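You operate a simulated robot arm through the tools that you are given. There is no shell and no other tool. Be economical: measure what you need, move in short steps, check, and stop when the job is done.

You are at the controls of a simulated robot arm. One attempt, no reset.

JOB
Glue both corks into the sockets of the stop plate.
Fine: dip each in the glue pot, one cork a socket, and put the pot's lid back on.

Only the result counts: the job must be done as asked and must still hold three seconds after the hand-in. Knocking over, shifting, dropping, spilling or breaking anything else fails it. A push-on lid holds only when it is set on centred and level and pressed home; a screw cap is set on level and turned clockwise until tight.

ROBOT AND FRAMES
A 6-joint arm with a two-finger parallel gripper, fixed in place. Base frame: the origin is at the foot of the arm, x ahead of it, y to its left, z up; the work surface is at about z = 0.9. Readings come in m, degrees, newtons and seconds.
With the tool pointing down near the work surface it reaches from about 0.24 to 0.66 m from the base axis. Its first joint turns from -66.0 to 66.0 degrees. Payload 2.9 kg.
The tool frame sits at the grasp point between the pads (the TCP): z along the fingers, y along the line on which they close. The tips reach 0.03 m beyond it. Largest opening 0.11 m; finger width 0.02, thickness 0.01; the body of the gripper, 0.048 by 0.112 m, starts 0.055 m behind the TCP.
Orientation is that of the tool frame in the base frame, as a unit quaternion [w, x, y, z]. With the fingers straight down and closing along the base's y, the tool's x points along the base's -x, its y along +y and its z along -z.

CONTROLS
- The arm moves only by the tool arm_command. Its argument "rows" is a list of rows, each a list of 3 entries, a list of its own where there are three numbers: the shift along the tool's x, y, z in m, then the turn, a rotation vector about the tool's x, y, z in degrees, then the closure, from 0 (fully open) to 1 (shut). In form: [[[x, y, z], [wx, wy, wz], claw], ...]. A call has 1 to 12 rows; each row is the pose to reach, as a shift and turn from the pose commanded when the call began, along the tool's axes at that moment. A row lasts 0.2 s, in which the tool goes at most 0.05 m and 8.6 degrees; a call with a longer step from one row to the next is refused whole, and so is a gripper value outside its range. Where a pose cannot be reached the arm comes as near as it can. A force on the tool above 70 N (or 10 N above the force at the start of the call, whichever is more), or a blocked arm, ends the call early, and 0.2 s more pass. Each finger travels about 0.108 m/s and halts on what it meets, pressing with about 43 N; the grip force reading is that of the motor and also rises with nothing between the fingers. The clock runs only during rows and for 0.2 s after the last one: add rows that repeat a pose to give the fingers time. The reply holds the time, the measured pose of the TCP, the force on the tool along the base axes, the opening and the grip force, in the units named above and with some noise, with the torque about the TCP (base axes, N m) and any sound that the robot's microphone picked up.
- Cameras (640 x 400 px; columns grow to the right, rows downward): "scene" is fixed at [0.0735, 0.4193, 1.3844]; the picture's right is [-0.77, -0.64, 0.00], its down [-0.33, 0.39, -0.86] and it looks along [0.55, -0.66, -0.51] (base axes); focal length 333 px, centre (320, 200). "wrist" rides on the gripper at [0.072, 0.017, -0.103] in the tool frame; the picture's right is [-0.23, 0.97, 0.00], its down [-0.76, -0.18, -0.62] and it looks along [-0.61, -0.14, 0.78] (tool axes); focal length 222 px, centre (320, 200). There is no depth. A picture from a camera that has moved, and an enlarged one, comes with that camera's place and axes in the base frame and with its lens. The place of the scene camera against the robot may be out by one fixed shift of up to 0.018 m in any direction.
- capture(camera): a new picture of that camera. It takes no simulated time.
- inspect(camera, box): a new picture of the part [left, top, right, bottom] of that camera's present view, enlarged. It takes no simulated time.
- job_done(): hands the job in; it is judged then, once.

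Work in short steps. Places have to be worked out from the pictures, the camera data and where the tool is seen: move nearer, look again, correct. Check each grasp and each placing, and mend what went wrong. You have 120 turns and 76 pictures in all, those below and enlarged ones among them. Open the gripper and draw the arm clear of the work before you hand the job in, unless the task says otherwise; then end with one line.

The tools are called as name(argument=value, ...) on one line, values as JSON. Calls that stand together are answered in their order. arm_command: Moves the arm, as the interface text tells. Its arguments: {"type":"object","properties":{"rows":{"type":"array","items":{"type":"array"}}},"required":["rows"]} The other tools are called the same way: capture (camera) takes a picture; inspect (camera, box) takes an enlarged picture of a part of a camera's view; job_done () hands the job in.

At the start:

```text
clock: 0.0
ee_pos: [0.3805, -0.0038, 1.138]
orientation: [0.0, 0.0, 1.0, 0.0]
contact_force: [-0.2, 0.0, 0.1]
torque: [-0.02, -0.01, 0.01]
gripper_width: 0.1099
gripper_force: 0.1
```

scene: 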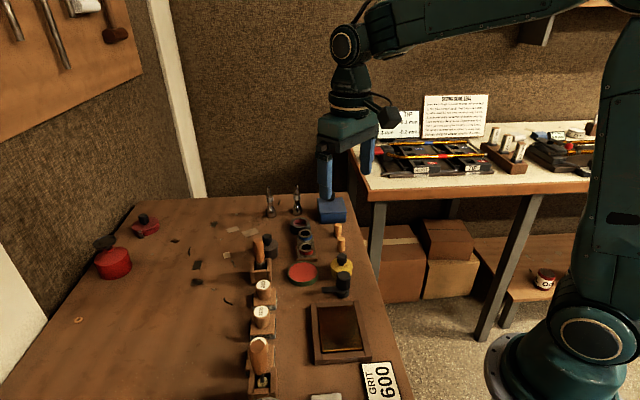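
wrist: 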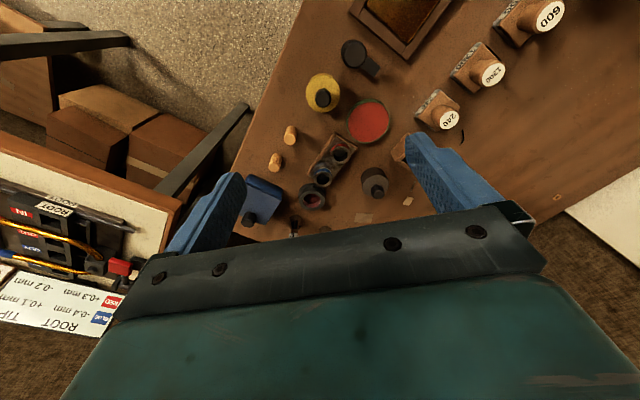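

I start by enlarging the work area in both views to identify the corks, pot, lid and stop plate.

inspect(camera="scene", box=[230, 170, 390, 310])

inspect(camera="wrist", box=[220, 30, 480, 240])

```text
2.86 times, centred on (310, 240) of scene
camera zoom: at [0.0735, 0.4193, 1.3844], right [-0.77, -0.64, 0.0], down [-0.33, 0.39, -0.86], along [0.55, -0.66, -0.51], focal length 951 px, centre (349, 86)
```

zoom: 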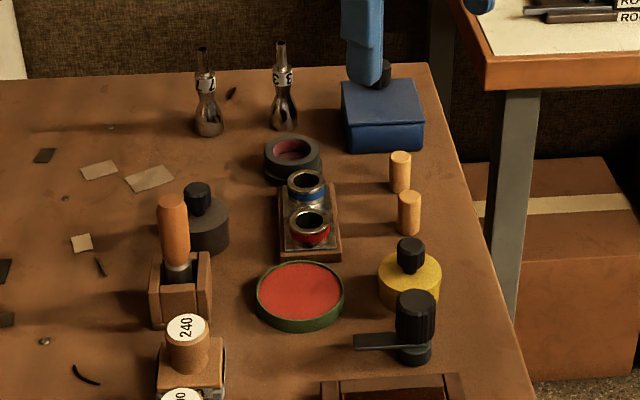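

```text
1.90 times, centred on (350, 135) of wrist
camera zoom: at [0.3092, 0.0136, 1.2408], right [0.23, 0.97, 0.0], down [0.76, -0.18, 0.62], along [0.61, -0.14, -0.78], focal length 423 px, centre (263, 324)
```

zoom: 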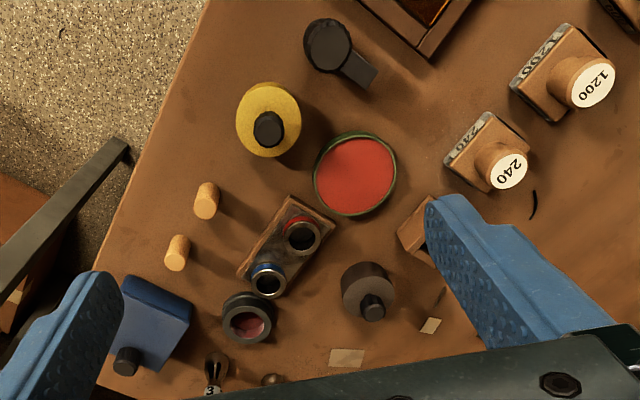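

Several pots and lids are present; I read the sign on the side bench and look at the far-left red items.

inspect(camera="scene", box=[375, 85, 495, 175])

inspect(camera="scene", box=[70, 190, 230, 300])

inspect(camera="scene", box=[285, 205, 355, 250])

```text
4.44 times, centred on (435, 130) of scene
camera zoom: at [0.0735, 0.4193, 1.3844], right [-0.77, -0.64, 0.0], down [-0.33, 0.39, -0.86], along [0.55, -0.66, -0.51], focal length 1480 px, centre (-191, 511)
```

zoom: 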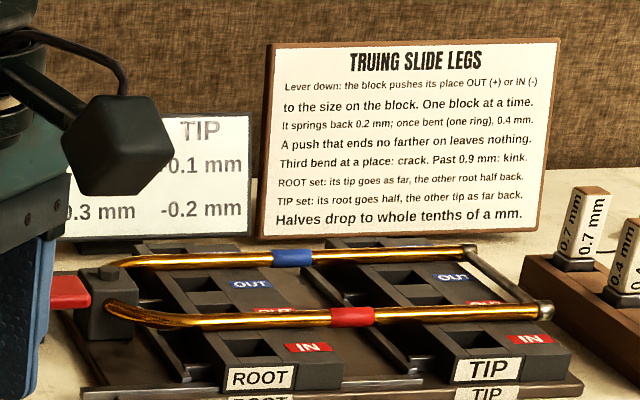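

```text
3.64 times, centred on (150, 245) of scene
camera zoom: at [0.0735, 0.4193, 1.3844], right [-0.77, -0.64, 0.0], down [-0.33, 0.39, -0.86], along [0.55, -0.66, -0.51], focal length 1211 px, centre (938, 36)
```

zoom: 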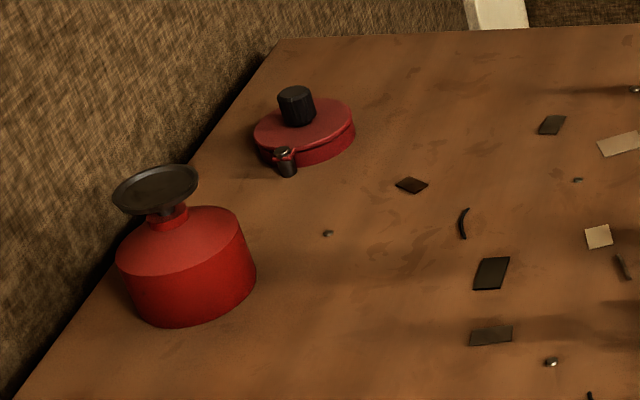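

```text
8.89 times, centred on (320, 228) of scene
camera zoom: at [0.0735, 0.4193, 1.3844], right [-0.77, -0.64, 0.0], down [-0.33, 0.39, -0.86], along [0.55, -0.66, -0.51], focal length 2959 px, centre (320, -44)
```

zoom: 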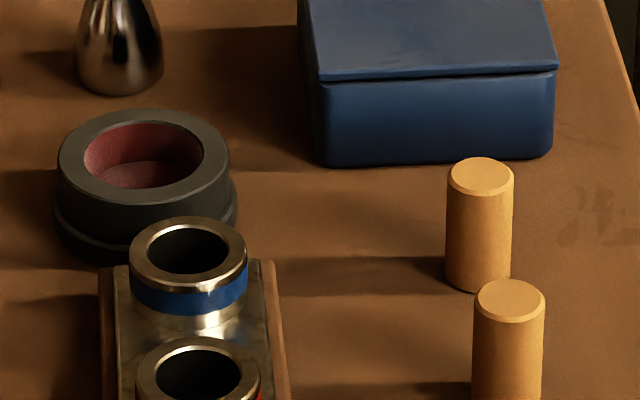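

No labels there tell which pot holds glue, so I lower the wrist camera about 9 cm and move back a bit for a close look.

arm_command(rows=[[[0.02, 0, 0.03], [0, 0, 0], 0], [[0.03, 0, 0.06], [0, 0, 0], 0], [[0.04, 0, 0.09], [0, 0, 0], 0]])

capture(camera="wrist")

```text
clock: 0.8
ee_pos: [0.341, -0.0062, 1.0491]
orientation: [0.002, 0.0, 1.0, -0.001]
contact_force: [-0.3, -0.1, -0.7]
torque: [0.02, -0.02, 0.0]
gripper_width: 0.11
gripper_force: 0.1
```

```text
68 pictures are left
camera wrist: at [0.2694, 0.0118, 1.1507], right [0.23, 0.97, 0.0], down [0.76, -0.18, 0.62], along [0.61, -0.14, -0.78], focal length 222 px, centre (320, 200)
```

wrist: 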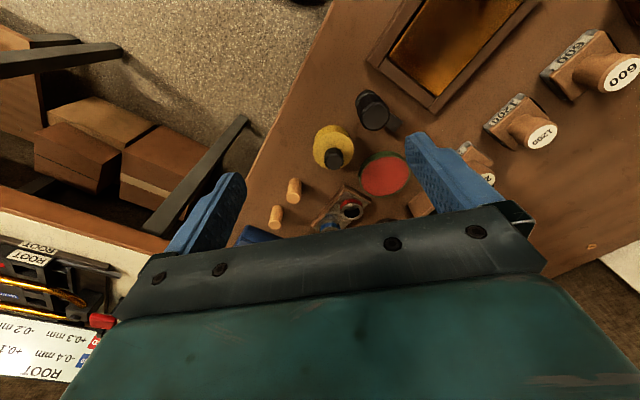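

The gripper hides the nearer things; I zoom on what shows: the yellow pot, black lever thing and red dish.

inspect(camera="wrist", box=[250, 80, 430, 240])

inspect(camera="scene", box=[250, 225, 370, 310])

```text
2.50 times, centred on (340, 160) of wrist
camera zoom: at [0.2694, 0.0118, 1.1507], right [0.23, 0.97, 0.0], down [0.76, -0.18, 0.62], along [0.61, -0.14, -0.78], focal length 555 px, centre (270, 300)
```

zoom: 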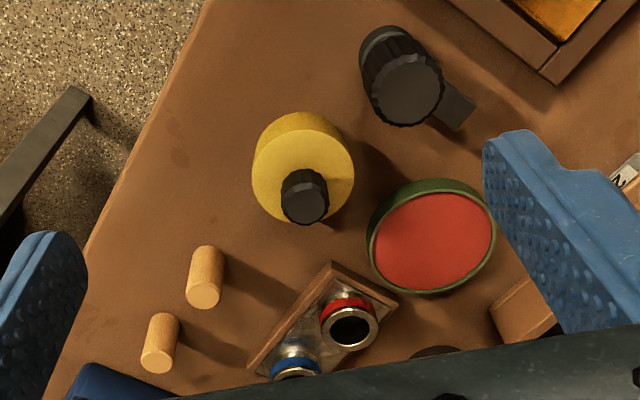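

```text
4.71 times, centred on (310, 268) of scene
camera zoom: at [0.0735, 0.4193, 1.3844], right [-0.77, -0.64, 0.0], down [-0.33, 0.39, -0.86], along [0.55, -0.66, -0.51], focal length 1567 px, centre (367, -118)
```

zoom: 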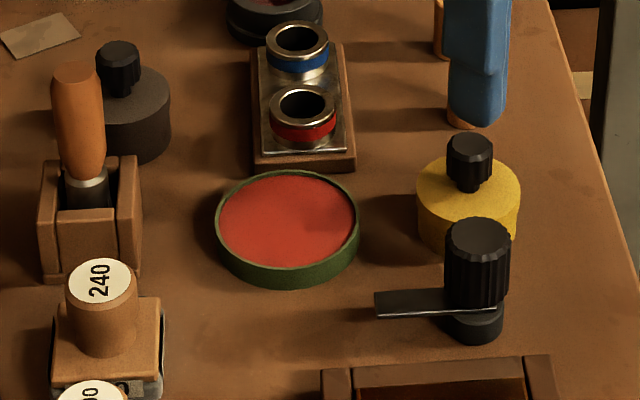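

I need a strong zoom on the dark cup and grey pot; I raise and retreat so the wrist camera sees them.

arm_command(rows=[[[0.03, 0, -0.03], [0, 0, 0], 0], [[0.06, 0, -0.05], [0, 0, 0], 0]])

inspect(camera="wrist", box=[230, 100, 410, 230])

```text
clock: 1.4
ee_pos: [0.2808, -0.0067, 1.0994]
orientation: [0.001, 0.0, 1.0, 0.001]
contact_force: [0.5, -0.6, 0.0]
torque: [0.05, 0.01, 0.02]
gripper_width: 0.1098
gripper_force: 0.1
```

```text
3.08 times, centred on (320, 165) of wrist
camera zoom: at [0.2105, 0.0115, 1.2019], right [0.23, 0.97, 0.0], down [0.76, -0.18, 0.62], along [0.61, -0.14, -0.78], focal length 684 px, centre (320, 308)
```

zoom: 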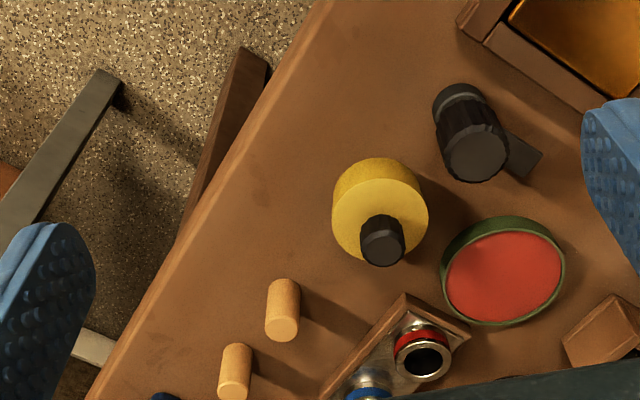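

The hand blocks the nearer part; I go higher to see cup and grey pot, then zoom strongly.

arm_command(rows=[[[-0.04, 0, -0.03], [0, 0, 0], 0], [[-0.08, 0, -0.06], [0, 0, 0], 0], [[-0.11, 0, -0.08], [0, 0, 0], 0]])

inspect(camera="wrist", box=[250, 130, 410, 235])

```text
clock: 2.2
ee_pos: [0.3895, -0.0036, 1.1788]
orientation: [0.0, 0.0, 1.0, 0.0]
contact_force: [0.7, 0.3, 0.1]
torque: [0.0, 0.01, 0.02]
gripper_width: 0.1099
gripper_force: 0.1
```

```text
3.81 times, centred on (330, 182) of wrist
camera zoom: at [0.3191, 0.0134, 1.2817], right [0.23, 0.97, 0.0], down [0.76, -0.18, 0.62], along [0.61, -0.14, -0.78], focal length 846 px, centre (282, 267)
```

zoom: 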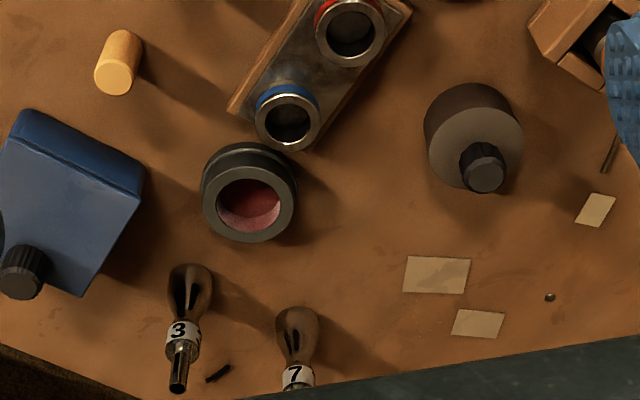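

Now strong zooms on the candidates' sides to find lid seams.

inspect(camera="scene", box=[322, 245, 362, 303])

inspect(camera="scene", box=[248, 225, 318, 290])

inspect(camera="wrist", box=[260, 60, 380, 140])

```text
6.90 times, centred on (342, 274) of scene
camera zoom: at [0.0735, 0.4193, 1.3844], right [-0.77, -0.64, 0.0], down [-0.33, 0.39, -0.86], along [0.55, -0.66, -0.51], focal length 2296 px, centre (168, -310)
```

zoom: 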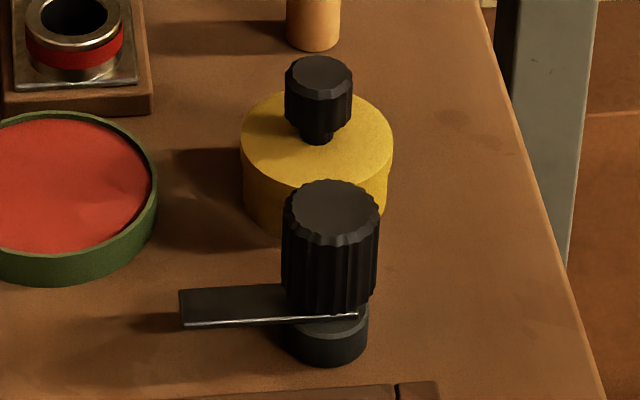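

```text
6.15 times, centred on (283, 258) of scene
camera zoom: at [0.0735, 0.4193, 1.3844], right [-0.77, -0.64, 0.0], down [-0.33, 0.39, -0.86], along [0.55, -0.66, -0.51], focal length 2049 px, centre (548, -154)
```

zoom: 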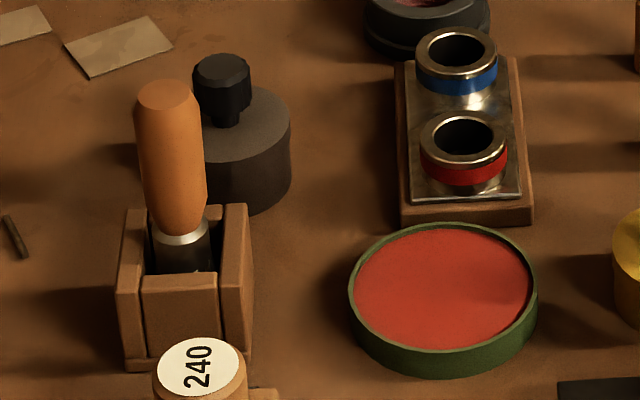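

```text
5.00 times, centred on (320, 100) of wrist
camera zoom: at [0.3191, 0.0134, 1.2817], right [0.23, 0.97, 0.0], down [0.76, -0.18, 0.62], along [0.61, -0.14, -0.78], focal length 1111 px, centre (320, 700)
```

zoom: 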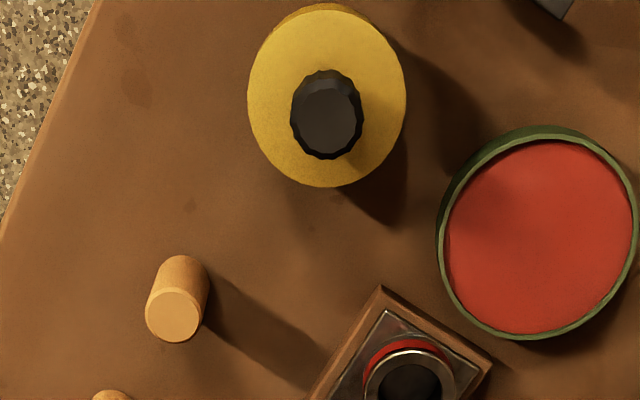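

Yellow and grey pieces look like buffing pads for the red compound; the far red cans are out of reach (x≈0.85). The blue box with a knob and the dark cup remain, so I move forward to look at them.

arm_command(rows=[[[-0.04, -0.0, 0], [0, 0, 0], 0], [[-0.08, -0.01, 0], [0, 0, 0], 0], [[-0.12, -0.03, 0], [0, 0, 0], 0]])

capture(camera="wrist")

inspect(camera="wrist", box=[240, 90, 340, 190])

inspect(camera="scene", box=[285, 180, 355, 235])

```text
clock: 3.0
ee_pos: [0.5139, -0.0327, 1.1805]
orientation: [-0.001, 0.0, 1.0, 0.0]
contact_force: [0.2, 0.3, -0.4]
torque: [0.04, 0.01, 0.0]
gripper_width: 0.11
gripper_force: 0.0
```

```text
60 pictures are left
camera wrist: at [0.4427, -0.015, 1.2827], right [0.23, 0.97, 0.0], down [0.76, -0.18, 0.62], along [0.61, -0.14, -0.78], focal length 222 px, centre (320, 200)
```

wrist: 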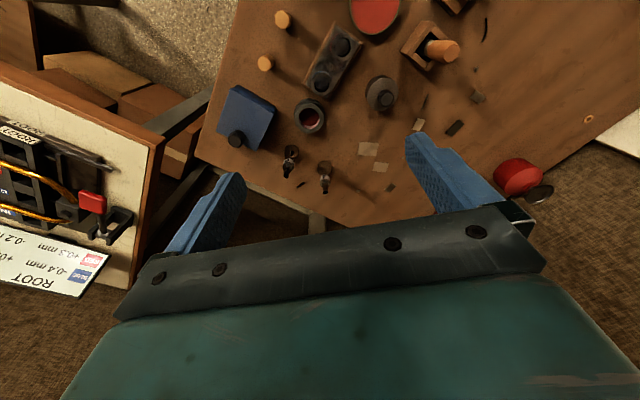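

```text
4.00 times, centred on (290, 140) of wrist
camera zoom: at [0.4427, -0.015, 1.2827], right [0.23, 0.97, 0.0], down [0.76, -0.18, 0.62], along [0.61, -0.14, -0.78], focal length 888 px, centre (440, 440)
```

zoom: 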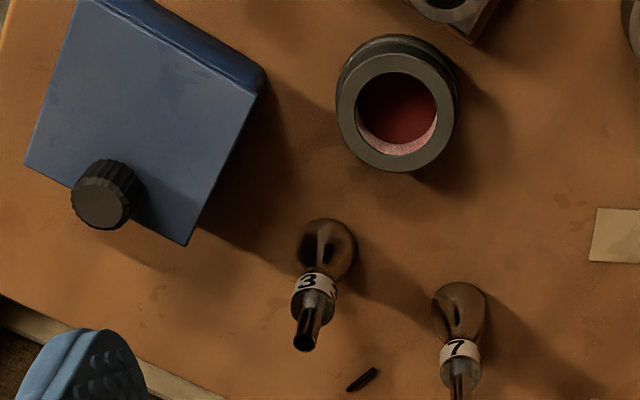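

```text
7.27 times, centred on (320, 208) of scene
camera zoom: at [0.0735, 0.4193, 1.3844], right [-0.77, -0.64, 0.0], down [-0.33, 0.39, -0.86], along [0.55, -0.66, -0.51], focal length 2421 px, centre (320, 146)
```

zoom: 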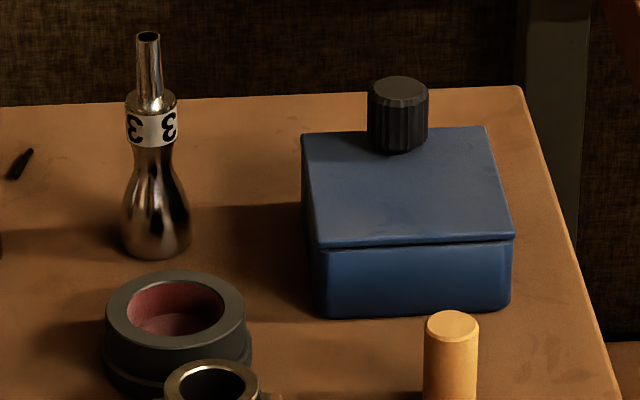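

The blue box has a lid with an off-centre knob. Before deciding, I check the remaining, nearer part of the table.

inspect(camera="scene", box=[220, 270, 420, 400])

inspect(camera="scene", box=[480, 90, 600, 200])

inspect(camera="scene", box=[120, 200, 170, 245])

```text
3.08 times, centred on (320, 335) of scene
camera zoom: at [0.0735, 0.4193, 1.3844], right [-0.77, -0.64, 0.0], down [-0.33, 0.39, -0.86], along [0.55, -0.66, -0.51], focal length 1024 px, centre (320, -215)
```

zoom: 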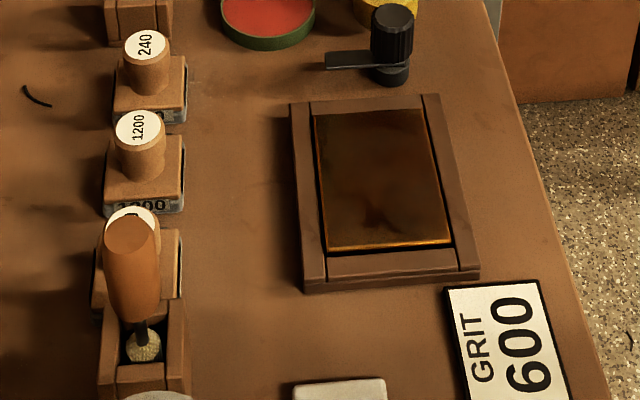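

```text
3.64 times, centred on (540, 145) of scene
camera zoom: at [0.0735, 0.4193, 1.3844], right [-0.77, -0.64, 0.0], down [-0.33, 0.39, -0.86], along [0.55, -0.66, -0.51], focal length 1211 px, centre (-480, 400)
```

zoom: 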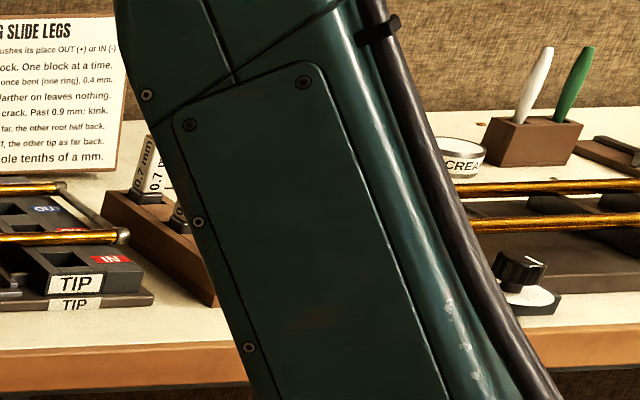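

```text
8.89 times, centred on (145, 222) of scene
camera zoom: at [0.0735, 0.4193, 1.3844], right [-0.77, -0.64, 0.0], down [-0.33, 0.39, -0.86], along [0.55, -0.66, -0.51], focal length 2959 px, centre (1876, 0)
```

zoom: 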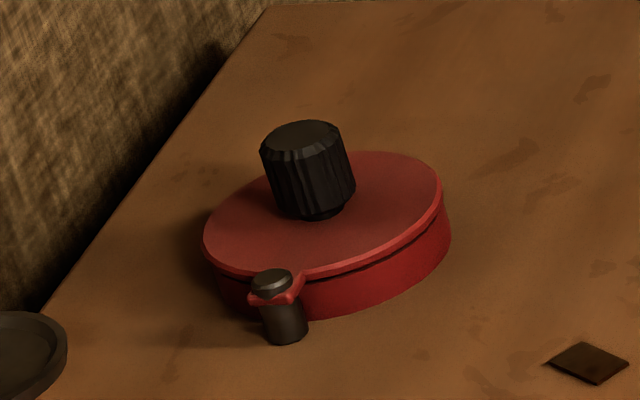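

I zoom hard on the yellow, grey and cup pieces from the wrist and scene to settle which one is the pot.

inspect(camera="scene", box=[327, 250, 357, 280])

inspect(camera="wrist", box=[360, 70, 405, 115])

inspect(camera="wrist", box=[290, 95, 330, 135])

inspect(camera="wrist", box=[210, 80, 280, 155])

```text
13.33 times, centred on (342, 265) of scene
camera zoom: at [0.0735, 0.4193, 1.3844], right [-0.77, -0.64, 0.0], down [-0.33, 0.39, -0.86], along [0.55, -0.66, -0.51], focal length 4439 px, centre (27, -667)
```

zoom: 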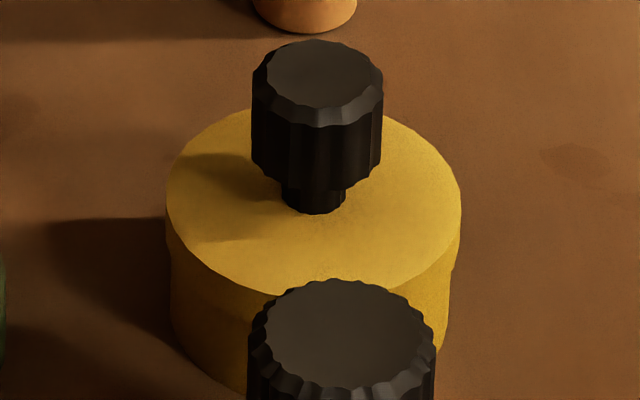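

```text
8.89 times, centred on (382, 92) of wrist
camera zoom: at [0.4427, -0.015, 1.2827], right [0.23, 0.97, 0.0], down [0.76, -0.18, 0.62], along [0.61, -0.14, -0.78], focal length 1974 px, centre (-236, 1156)
```

zoom: 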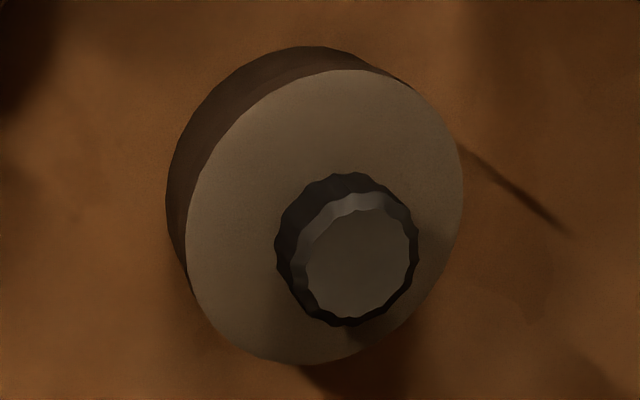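

```text
10.00 times, centred on (310, 115) of wrist
camera zoom: at [0.4427, -0.015, 1.2827], right [0.23, 0.97, 0.0], down [0.76, -0.18, 0.62], along [0.61, -0.14, -0.78], focal length 2221 px, centre (420, 1050)
```

zoom: 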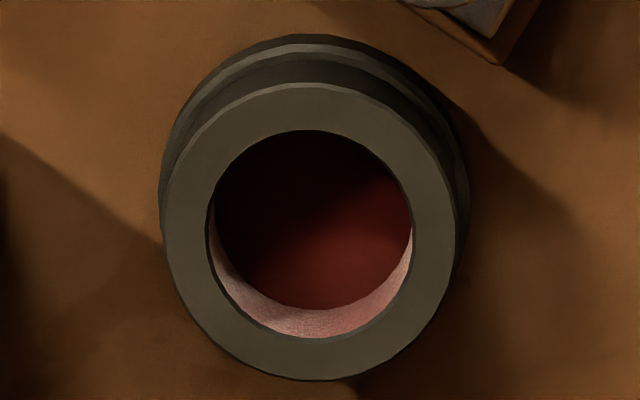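

```text
5.33 times, centred on (245, 118) of wrist
camera zoom: at [0.4427, -0.015, 1.2827], right [0.23, 0.97, 0.0], down [0.76, -0.18, 0.62], along [0.61, -0.14, -0.78], focal length 1185 px, centre (720, 640)
```

zoom: 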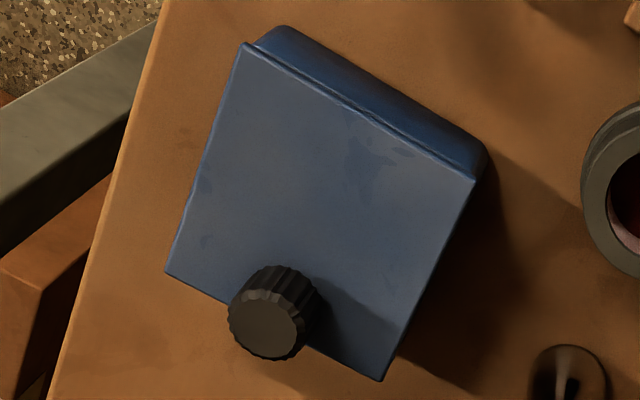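

The yellow pot shows a slight step: a lid overhanging its body, with a knob at about (0.38, 0.00). I move above it to look straight down the tool.

arm_command(rows=[[[0.04, 0.01, 0.0], [0, 0, 0], 0.2], [[0.08, 0.02, 0.0], [0, 0, 0], 0.4], [[0.12, 0.036, 0.02], [0, 0, 0], 0.5], [[0.132, 0.036, 0.05], [0, 0, 0], 0.5], [[0.132, 0.036, 0.09], [0, 0, 0], 0.5], [[0.132, 0.036, 0.13], [0, 0, 0], 0.5]])

capture(camera="wrist")

inspect(camera="scene", box=[290, 200, 390, 300])

```text
clock: 4.4
ee_pos: [0.3833, -0.0003, 1.0457]
orientation: [0.001, 0.0, 1.0, 0.0]
contact_force: [0.5, 0.4, -0.3]
torque: [0.04, -0.03, 0.0]
gripper_width: 0.0549
gripper_force: 0.1
```

```text
50 pictures are left
camera wrist: at [0.3117, 0.0174, 1.1492], right [0.23, 0.97, 0.0], down [0.76, -0.18, 0.62], along [0.61, -0.14, -0.78], focal length 222 px, centre (320, 200)
```

wrist: 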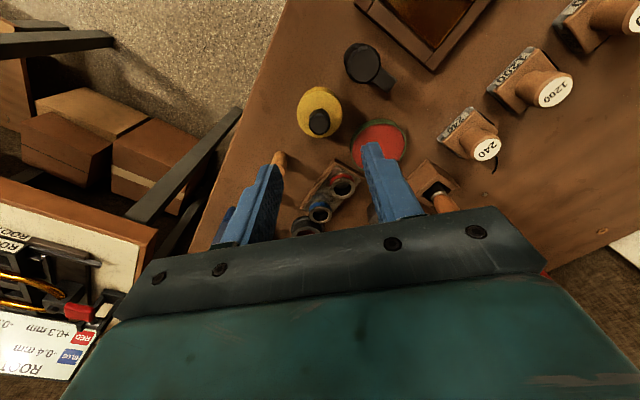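

```text
4.00 times, centred on (340, 250) of scene
camera zoom: at [0.0735, 0.4193, 1.3844], right [-0.77, -0.64, 0.0], down [-0.33, 0.39, -0.86], along [0.55, -0.66, -0.51], focal length 1332 px, centre (240, 0)
```

zoom: 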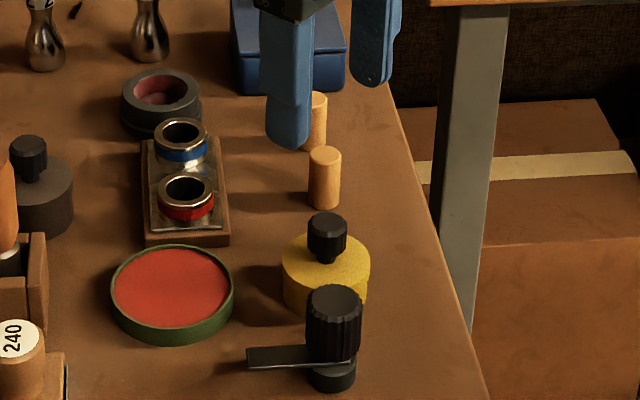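

Triangulation puts the knob at about (0.385, 0.000), top z≈0.941, lid top ≈0.920, i.e. right below the tool. I descend to just above it and check.

arm_command(rows=[[[0, 0, 0.03], [0, 0, 0], 0.5], [[0, 0, 0.06], [0, 0, 0], 0.5]])

inspect(camera="wrist", box=[240, 80, 400, 240])

inspect(camera="scene", box=[300, 230, 380, 300])

```text
clock: 5.0
ee_pos: [0.3823, 0.0008, 0.9878]
orientation: [0.0, 0.0, 1.0, 0.0]
contact_force: [0.2, 0.3, 0.8]
torque: [0.03, -0.02, 0.05]
gripper_width: 0.0548
gripper_force: 0.1
```

```text
2.50 times, centred on (320, 160) of wrist
camera zoom: at [0.3101, 0.0179, 1.0902], right [0.23, 0.97, 0.0], down [0.76, -0.18, 0.62], along [0.61, -0.14, -0.78], focal length 555 px, centre (320, 300)
```

zoom: 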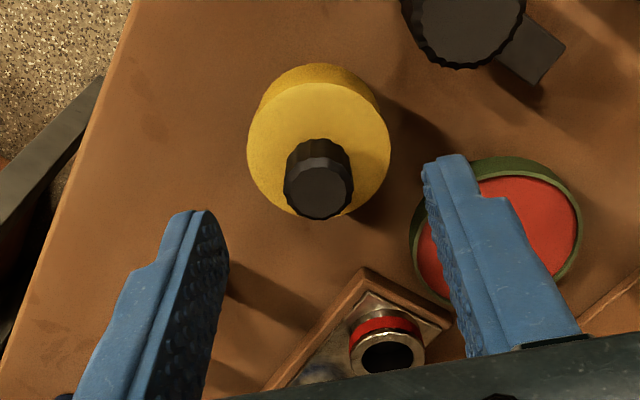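

```text
5.71 times, centred on (340, 265) of scene
camera zoom: at [0.0735, 0.4193, 1.3844], right [-0.77, -0.64, 0.0], down [-0.33, 0.39, -0.86], along [0.55, -0.66, -0.51], focal length 1902 px, centre (206, -171)
```

zoom: 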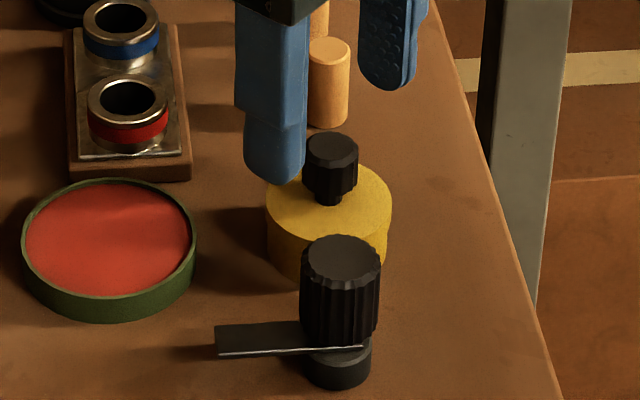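

Knob measured at (0.385, 0.0005). I shift 3 mm forward, go down to z≈0.956 and close.

arm_command(rows=[[[-0.003, 0, 0.016], [0, 0, 0], 0.5], [[-0.003, 0, 0.032], [0, 0, 0], 0.5], [[-0.003, 0, 0.032], [0, 0, 0], 0.7], [[-0.003, 0, 0.032], [0, 0, 0], 1], [[-0.003, 0, 0.032], [0, 0, 0], 1]])

inspect(camera="scene", box=[300, 230, 380, 300])

```text
clock: 6.2
ee_pos: [0.3835, -0.0, 0.9564]
orientation: [0.0, 0.0, 1.0, -0.001]
contact_force: [0.6, 0.0, -0.1]
torque: [-0.01, -0.03, 0.03]
gripper_width: 0.0165
gripper_force: 42.8
heard: snap
```

```text
5.71 times, centred on (340, 265) of scene
camera zoom: at [0.0735, 0.4193, 1.3844], right [-0.77, -0.64, 0.0], down [-0.33, 0.39, -0.86], along [0.55, -0.66, -0.51], focal length 1902 px, centre (206, -171)
```

zoom: 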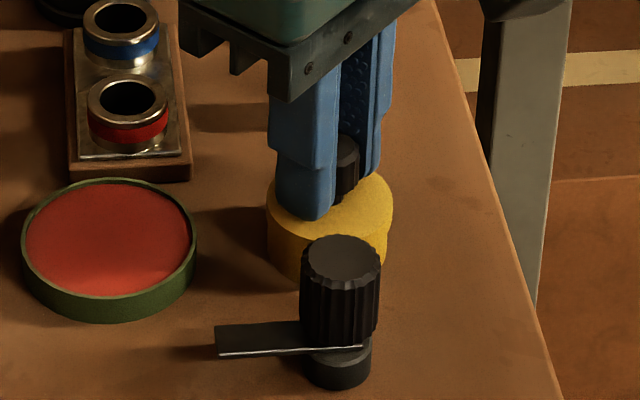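

Gripped at 16.5 mm; a snap was heard. I lift 1.5 cm gently and look whether only the lid comes up.

arm_command(rows=[[[0, 0, -0.004], [0, 0, 0], 1], [[0, 0, -0.008], [0, 0, 0], 1], [[0, 0, -0.015], [0, 0, 0], 1]])

inspect(camera="scene", box=[300, 230, 380, 300])

```text
clock: 7.0
ee_pos: [0.382, 0.0012, 0.9699]
orientation: [0.0, 0.0, 1.0, 0.001]
contact_force: [-0.1, -0.2, 0.2]
torque: [-0.03, 0.0, -0.02]
gripper_width: 0.0165
gripper_force: 42.9
```

```text
5.71 times, centred on (340, 265) of scene
camera zoom: at [0.0735, 0.4193, 1.3844], right [-0.77, -0.64, 0.0], down [-0.33, 0.39, -0.86], along [0.55, -0.66, -0.51], focal length 1902 px, centre (206, -171)
```

zoom: 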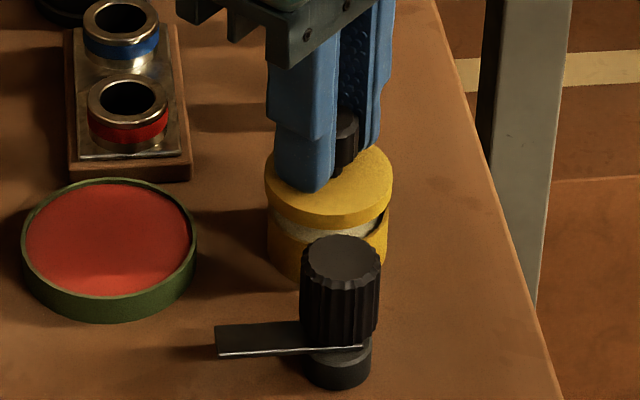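

Only the lid lifts — a push-on lid. I raise it further and look at what the pot holds.

arm_command(rows=[[[0, 0, -0.03], [0, 0, 0], 1], [[0, 0, -0.06], [0, 0, 0], 1], [[0.04, 0, -0.085], [0, 0, 0], 1]])

inspect(camera="scene", box=[300, 230, 380, 300])

```text
clock: 7.8
ee_pos: [0.3412, 0.0003, 1.0572]
orientation: [0.0, 0.0, 1.0, 0.0]
contact_force: [0.1, 0.0, 0.0]
torque: [0.02, -0.03, -0.01]
gripper_width: 0.0165
gripper_force: 43.3
```

```text
5.71 times, centred on (340, 265) of scene
camera zoom: at [0.0735, 0.4193, 1.3844], right [-0.77, -0.64, 0.0], down [-0.33, 0.39, -0.86], along [0.55, -0.66, -0.51], focal length 1902 px, centre (206, -171)
```

zoom: 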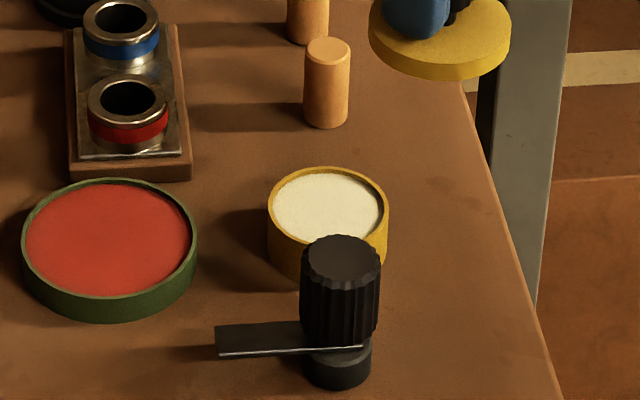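

The pot holds white, creamy stuff. I zoom on it and on the grey pot to be sure which is glue.

inspect(camera="scene", box=[328, 255, 356, 280])

inspect(camera="scene", box=[258, 228, 286, 262])

capture(camera="wrist")

```text
16.00 times, centred on (342, 268) of scene
camera zoom: at [0.0735, 0.4193, 1.3844], right [-0.77, -0.64, 0.0], down [-0.33, 0.39, -0.86], along [0.55, -0.66, -0.51], focal length 5327 px, centre (-32, -880)
```

zoom: 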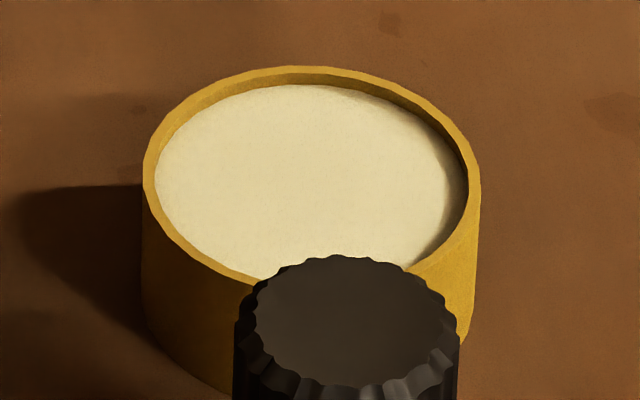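

```text
11.76 times, centred on (272, 245) of scene
camera zoom: at [0.0735, 0.4193, 1.3844], right [-0.77, -0.64, 0.0], down [-0.33, 0.39, -0.86], along [0.55, -0.66, -0.51], focal length 3917 px, centre (885, -329)
```

zoom: 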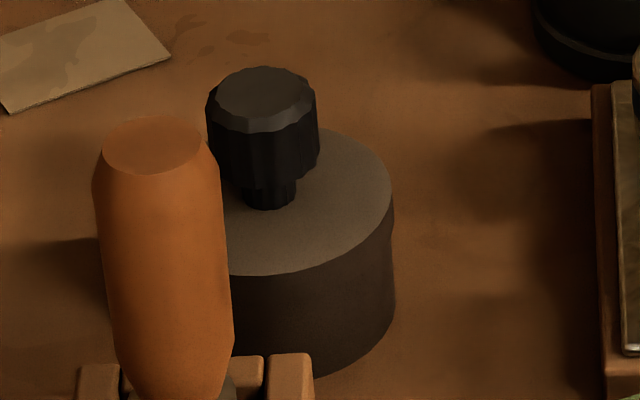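

```text
41 pictures are left
camera wrist: at [0.2698, 0.0187, 1.1604], right [0.23, 0.97, 0.0], down [0.76, -0.18, 0.62], along [0.61, -0.14, -0.78], focal length 222 px, centre (320, 200)
```

wrist: 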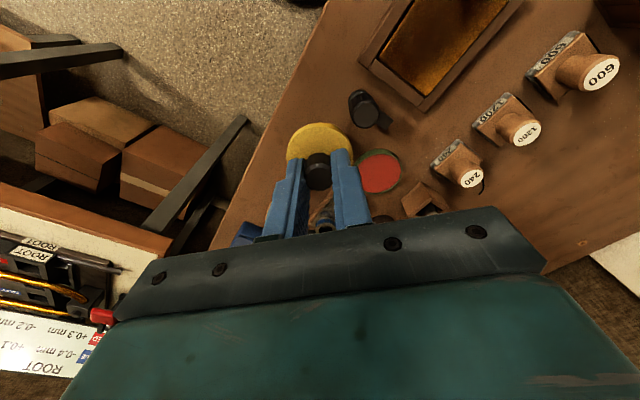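

White paste in the pot next to the corks: I take this as the glue. I park the lid on a free patch judged near (0.575, 0.145); I carry it there high first and check the patch.

arm_command(rows=[[[0, 0, -0.04], [0, 0, 0], 1], [[-0.03, 0, -0.08], [0, 0, 0], 1], [[-0.067, 0.025, -0.1], [0, 0, 0], 1], [[-0.1, 0.055, -0.1], [0, 0, 0], 1], [[-0.135, 0.085, -0.1], [0, 0, 0], 1], [[-0.17, 0.115, -0.1], [0, 0, 0], 1], [[-0.205, 0.145, -0.1], [0, 0, 0], 1], [[-0.233, 0.145, -0.1], [0, 0, 0], 1]])

capture(camera="wrist")

```text
clock: 9.6
ee_pos: [0.5783, 0.1469, 1.158]
orientation: [-0.001, 0.0, 1.0, 0.0]
contact_force: [0.6, -0.9, -0.9]
torque: [-0.01, -0.02, 0.0]
gripper_width: 0.0178
gripper_force: 43.5
```

```text
40 pictures are left
camera wrist: at [0.5068, 0.1647, 1.2604], right [0.23, 0.97, 0.0], down [0.76, -0.18, 0.62], along [0.61, -0.14, -0.78], focal length 222 px, centre (320, 200)
```

wrist: 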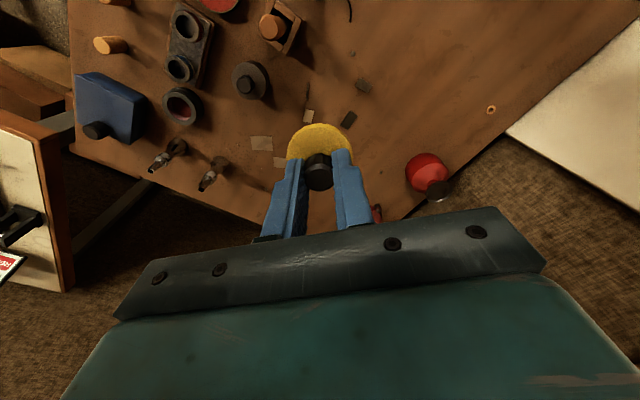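

The point below the tool has bits of debris; a cleaner spot is at about (0.565, 0.18). I shift there and descend to leave the lid 1–2 cm above the table.

arm_command(rows=[[[0.013, 0.034, 0.0], [0, 0, 0], 1], [[0.013, 0.034, 0.045], [0, 0, 0], 1], [[0.013, 0.034, 0.09], [0, 0, 0], 1], [[0.013, 0.034, 0.135], [0, 0, 0], 1], [[0.013, 0.034, 0.18], [0, 0, 0], 1], [[0.013, 0.034, 0.19], [0, 0, 0], 1]])

inspect(camera="scene", box=[160, 190, 280, 280])

```text
clock: 11.0
ee_pos: [0.5609, 0.1772, 0.9657]
orientation: [0.0, -0.001, 1.0, -0.001]
contact_force: [0.2, 0.2, -0.5]
torque: [-0.04, 0.0, -0.02]
gripper_width: 0.0174
gripper_force: 43.0
```

```text
4.44 times, centred on (220, 235) of scene
camera zoom: at [0.0735, 0.4193, 1.3844], right [-0.77, -0.64, 0.0], down [-0.33, 0.39, -0.86], along [0.55, -0.66, -0.51], focal length 1480 px, centre (764, 44)
```

zoom: 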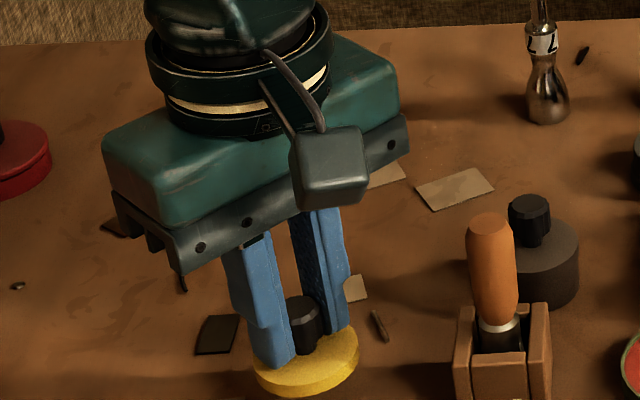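

The landing patch is clear. I lower in 1 mm steps until contact.

arm_command(rows=[[[0, 0, 0.006], [0, 0, 0], 1], [[0, 0, 0.011], [0, 0, 0], 1], [[0, 0, 0.013], [0, 0, 0], 1], [[0, 0, 0.015], [0, 0, 0], 1], [[0, 0, 0.016], [0, 0, 0], 1], [[0, 0, 0.017], [0, 0, 0], 1], [[0, 0, 0.018], [0, 0, 0], 1], [[0, 0, 0.019], [0, 0, 0], 1], [[0, 0, 0.02], [0, 0, 0], 1], [[0, 0, 0.021], [0, 0, 0], 1]])

```text
clock: 13.2
ee_pos: [0.5614, 0.1806, 0.9446]
orientation: [0.0, 0.001, 1.0, 0.0]
contact_force: [0.2, 0.5, -0.2]
torque: [-0.04, 0.0, 0.01]
gripper_width: 0.0174
gripper_force: 43.0
```

No contact yet; I continue down in small steps.

arm_command(rows=[[[0, 0, 0.001], [0, 0, 0], 1], [[0, 0, 0.002], [0, 0, 0], 1], [[0, 0, 0.003], [0, 0, 0], 1], [[0, 0, 0.004], [0, 0, 0], 1], [[0, 0, 0.005], [0, 0, 0], 1], [[0, 0, 0.006], [0, 0, 0], 1], [[0, 0, 0.007], [0, 0, 0], 1], [[0, 0, 0.008], [0, 0, 0], 1]])

inspect(camera="scene", box=[180, 225, 260, 295])

```text
clock: 15.0
ee_pos: [0.5622, 0.1811, 0.9379]
orientation: [0.001, 0.0, 1.0, 0.0]
contact_force: [0.1, -0.3, -0.2]
torque: [-0.04, 0.0, 0.0]
gripper_width: 0.0175
gripper_force: 42.8
```

```text
5.71 times, centred on (220, 260) of scene
camera zoom: at [0.0735, 0.4193, 1.3844], right [-0.77, -0.64, 0.0], down [-0.33, 0.39, -0.86], along [0.55, -0.66, -0.51], focal length 1902 px, centre (891, -143)
```

zoom: 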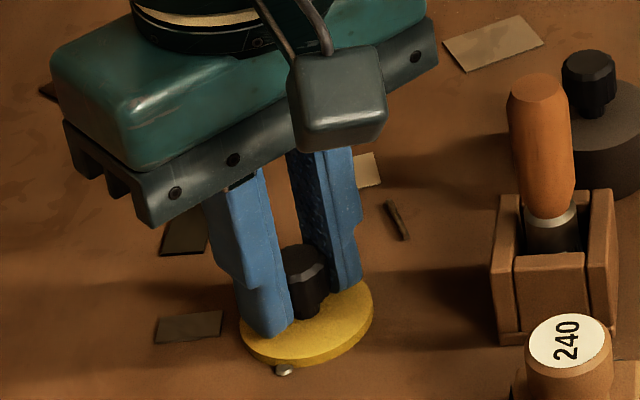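

A small metal bead lies right at the lid's near edge, so I raise 3 mm, shift ~1 cm away from it, then go on lowering.

arm_command(rows=[[[0, 0, -0.003], [0, 0, 0], 1], [[-0.007, -0.008, -0.003], [0, 0, 0], 1], [[-0.007, -0.008, 0], [0, 0, 0], 1], [[-0.007, -0.008, 0.001], [0, 0, 0], 1], [[-0.007, -0.008, 0.002], [0, 0, 0], 1], [[-0.007, -0.008, 0.003], [0, 0, 0], 1], [[-0.007, -0.008, 0.004], [0, 0, 0], 1]])

inspect(camera="scene", box=[200, 255, 240, 285])

```text
clock: 16.6
ee_pos: [0.5684, 0.1732, 0.9362]
orientation: [0.002, 0.0, 1.0, 0.001]
contact_force: [-0.7, -0.9, 22.2]
torque: [-0.02, 0.12, -0.03]
gripper_width: 0.0173
gripper_force: 42.9
```

```text
13.33 times, centred on (220, 270) of scene
camera zoom: at [0.0731, 0.4191, 1.3844], right [-0.77, -0.64, 0.0], down [-0.33, 0.39, -0.86], along [0.55, -0.66, -0.51], focal length 4439 px, centre (1653, -733)
```

zoom: 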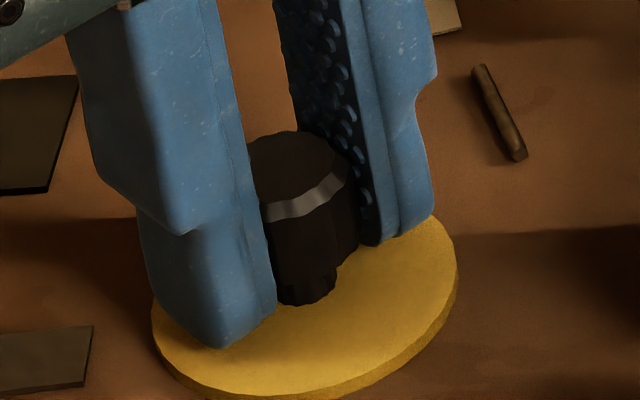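

The lid sits on the table (22 N). I relieve the pressure, open and rise clear.

arm_command(rows=[[[0, 0, -0.002], [0, 0, 0], 1], [[0, 0, -0.002], [0, 0, 0], 0.7], [[0, 0, -0.002], [0, 0, 0], 0.55], [[0, 0, -0.03], [0, 0, 0], 0.55], [[0, 0, -0.07], [0, 0, 0], 0.55], [[0, 0, -0.11], [0, 0, 0], 0.55], [[0, 0, -0.15], [0, 0, 0], 0.55]])

inspect(camera="wrist", box=[240, 30, 400, 200])

```text
clock: 18.2
ee_pos: [0.5687, 0.1709, 1.0834]
orientation: [0.0, 0.0, 1.0, 0.0]
contact_force: [-0.9, 0.1, -0.2]
torque: [0.02, 0.0, 0.0]
gripper_width: 0.0494
gripper_force: 0.0
```

```text
2.35 times, centred on (320, 115) of wrist
camera zoom: at [0.4973, 0.1882, 1.1869], right [0.23, 0.97, 0.0], down [0.76, -0.18, 0.62], along [0.61, -0.14, -0.78], focal length 523 px, centre (320, 400)
```

zoom: 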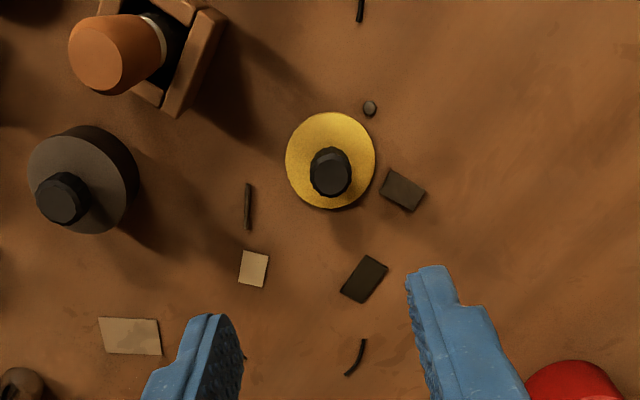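

Lid parked flat on a clean spot. Now to cork A at about (0.426, −0.057): I move above it at z≈1.04 and look.

arm_command(rows=[[[0.023, -0.038, 0], [0, 0, 0], 0.6], [[0.047, -0.076, 0], [0, 0, 0], 0.6], [[0.071, -0.114, 0], [0, 0, 0], 0.6], [[0.095, -0.152, 0], [0, 0, 0], 0.6], [[0.119, -0.19, 0], [0, 0, 0], 0.6], [[0.1425, -0.23, 0.01], [0, 0, 0], 0.6], [[0.1425, -0.23, 0.04], [0, 0, 0], 0.6]])

inspect(camera="wrist", box=[240, 80, 400, 240])

```text
clock: 19.8
ee_pos: [0.4264, -0.0595, 1.0412]
orientation: [0.0, -0.001, 1.0, 0.0]
contact_force: [-0.2, 0.4, 0.0]
torque: [-0.02, -0.01, 0.07]
gripper_width: 0.044
gripper_force: 0.0
```

```text
2.50 times, centred on (320, 160) of wrist
camera zoom: at [0.3548, -0.0418, 1.1434], right [0.23, 0.97, 0.0], down [0.76, -0.18, 0.62], along [0.61, -0.14, -0.78], focal length 555 px, centre (320, 300)
```

zoom: 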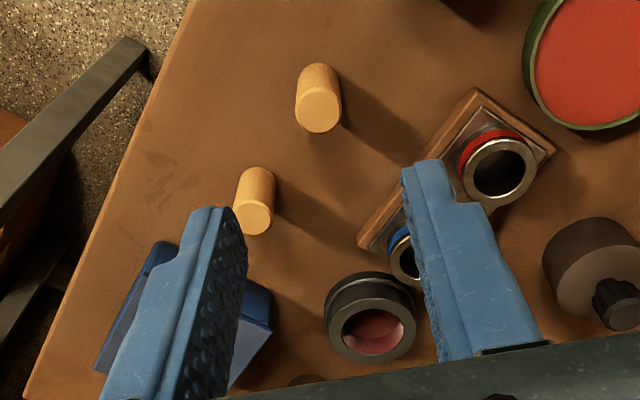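

Cork A measured at (0.428, −0.059), top z≈0.935, diameter ≈18 mm, right under the tool. I descend to z≈0.951 and close on its upper end.

arm_command(rows=[[[-0.002, 0, 0.04], [0, 0, 0], 0.6], [[-0.002, 0, 0.07], [0, 0, 0], 0.6], [[-0.002, 0, 0.09], [0, 0, 0], 0.6], [[-0.002, 0, 0.09], [0, 0, 0], 0.8], [[-0.002, 0, 0.09], [0, 0, 0], 1], [[-0.002, 0, 0.09], [0, 0, 0], 1]])

inspect(camera="scene", box=[310, 215, 370, 265])

```text
clock: 21.2
ee_pos: [0.4253, -0.0553, 0.9524]
orientation: [0.001, 0.0, 1.0, 0.001]
contact_force: [-0.2, 0.5, -0.4]
torque: [0.02, 0.04, -0.01]
gripper_width: 0.0142
gripper_force: 43.1
```

```text
8.00 times, centred on (340, 240) of scene
camera zoom: at [0.0735, 0.4193, 1.3844], right [-0.77, -0.64, 0.0], down [-0.33, 0.39, -0.86], along [0.55, -0.66, -0.51], focal length 2663 px, centre (160, -120)
```

zoom: 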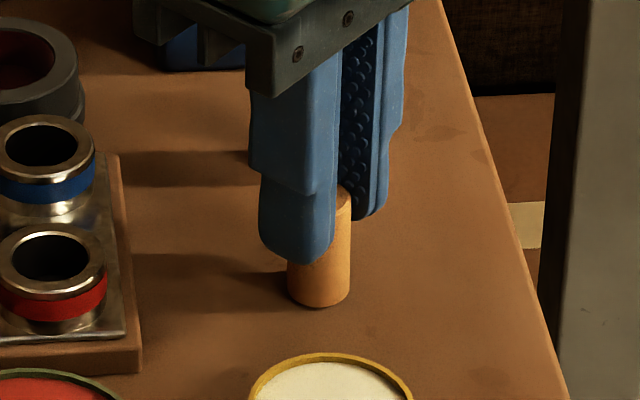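

Cork A is gripped. I lift it 6 cm and carry it above the glue pot.

arm_command(rows=[[[0, 0, -0.03], [0, 0, 0], 1], [[0, 0, -0.06], [0, 0, 0], 1], [[0.023, 0.03, -0.06], [0, 0, 0], 1], [[0.0465, 0.059, -0.06], [0, 0, 0], 1], [[0.0465, 0.059, -0.06], [0, 0, 0], 1]])

inspect(camera="wrist", box=[260, 100, 380, 220])

inspect(camera="scene", box=[310, 215, 370, 290])

```text
clock: 22.4
ee_pos: [0.3832, 0.0043, 1.0077]
orientation: [0.0, -0.001, 1.0, 0.0]
contact_force: [-0.3, 0.8, -0.6]
torque: [0.01, -0.03, 0.01]
gripper_width: 0.0139
gripper_force: 43.5
```

```text
3.33 times, centred on (320, 160) of wrist
camera zoom: at [0.3127, 0.0206, 1.1108], right [0.23, 0.97, 0.0], down [0.76, -0.18, 0.62], along [0.61, -0.14, -0.78], focal length 740 px, centre (320, 333)
```

zoom: 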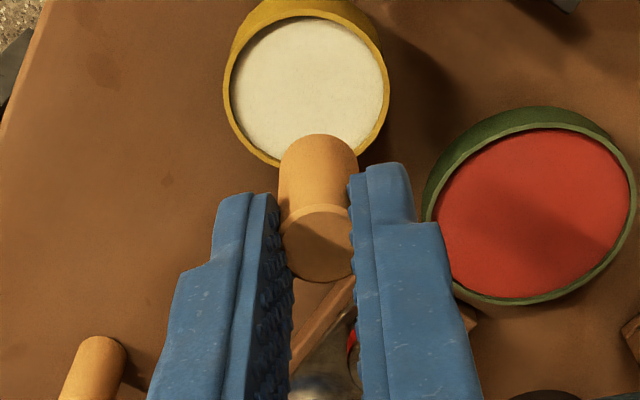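

```text
5.33 times, centred on (340, 252) of scene
camera zoom: at [0.0735, 0.4193, 1.3844], right [-0.77, -0.64, 0.0], down [-0.33, 0.39, -0.86], along [0.55, -0.66, -0.51], focal length 1776 px, centre (213, -80)
```

zoom: 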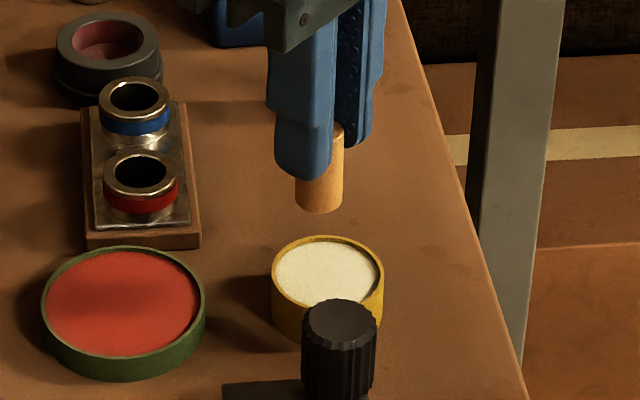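

The pot is centred about (0.381, 0.002), the cork a few mm off. I correct, dip the cork about 8 mm below the glue surface, hold, and lift.

arm_command(rows=[[[0.004, -0.002, 0.02], [0, 0, 0], 1], [[0.004, -0.002, 0.036], [0, 0, 0], 1], [[0.004, -0.002, 0.042], [0, 0, 0], 1], [[0.004, -0.002, 0.046], [0, 0, 0], 1], [[0.004, -0.002, 0.046], [0, 0, 0], 1]])

inspect(camera="scene", box=[310, 215, 370, 290])

```text
clock: 23.6
ee_pos: [0.3795, -0.0013, 0.9678]
orientation: [0.004, 0.0, 1.0, 0.0]
contact_force: [-5.2, 1.4, 44.5]
torque: [0.04, 0.16, -0.04]
gripper_width: 0.0143
gripper_force: 43.3
```

```text
5.33 times, centred on (340, 252) of scene
camera zoom: at [0.0728, 0.4193, 1.3844], right [-0.77, -0.64, 0.0], down [-0.33, 0.39, -0.86], along [0.55, -0.66, -0.51], focal length 1776 px, centre (213, -80)
```

zoom: 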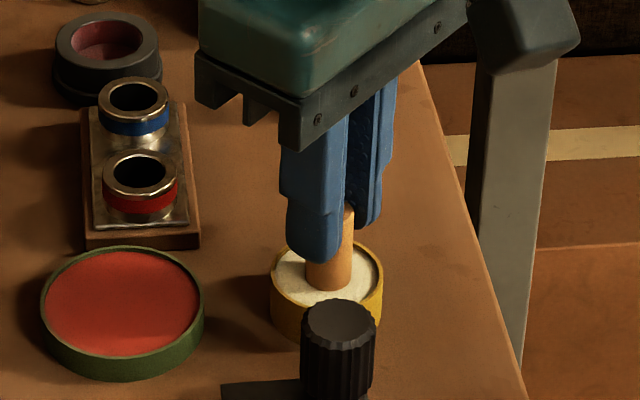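

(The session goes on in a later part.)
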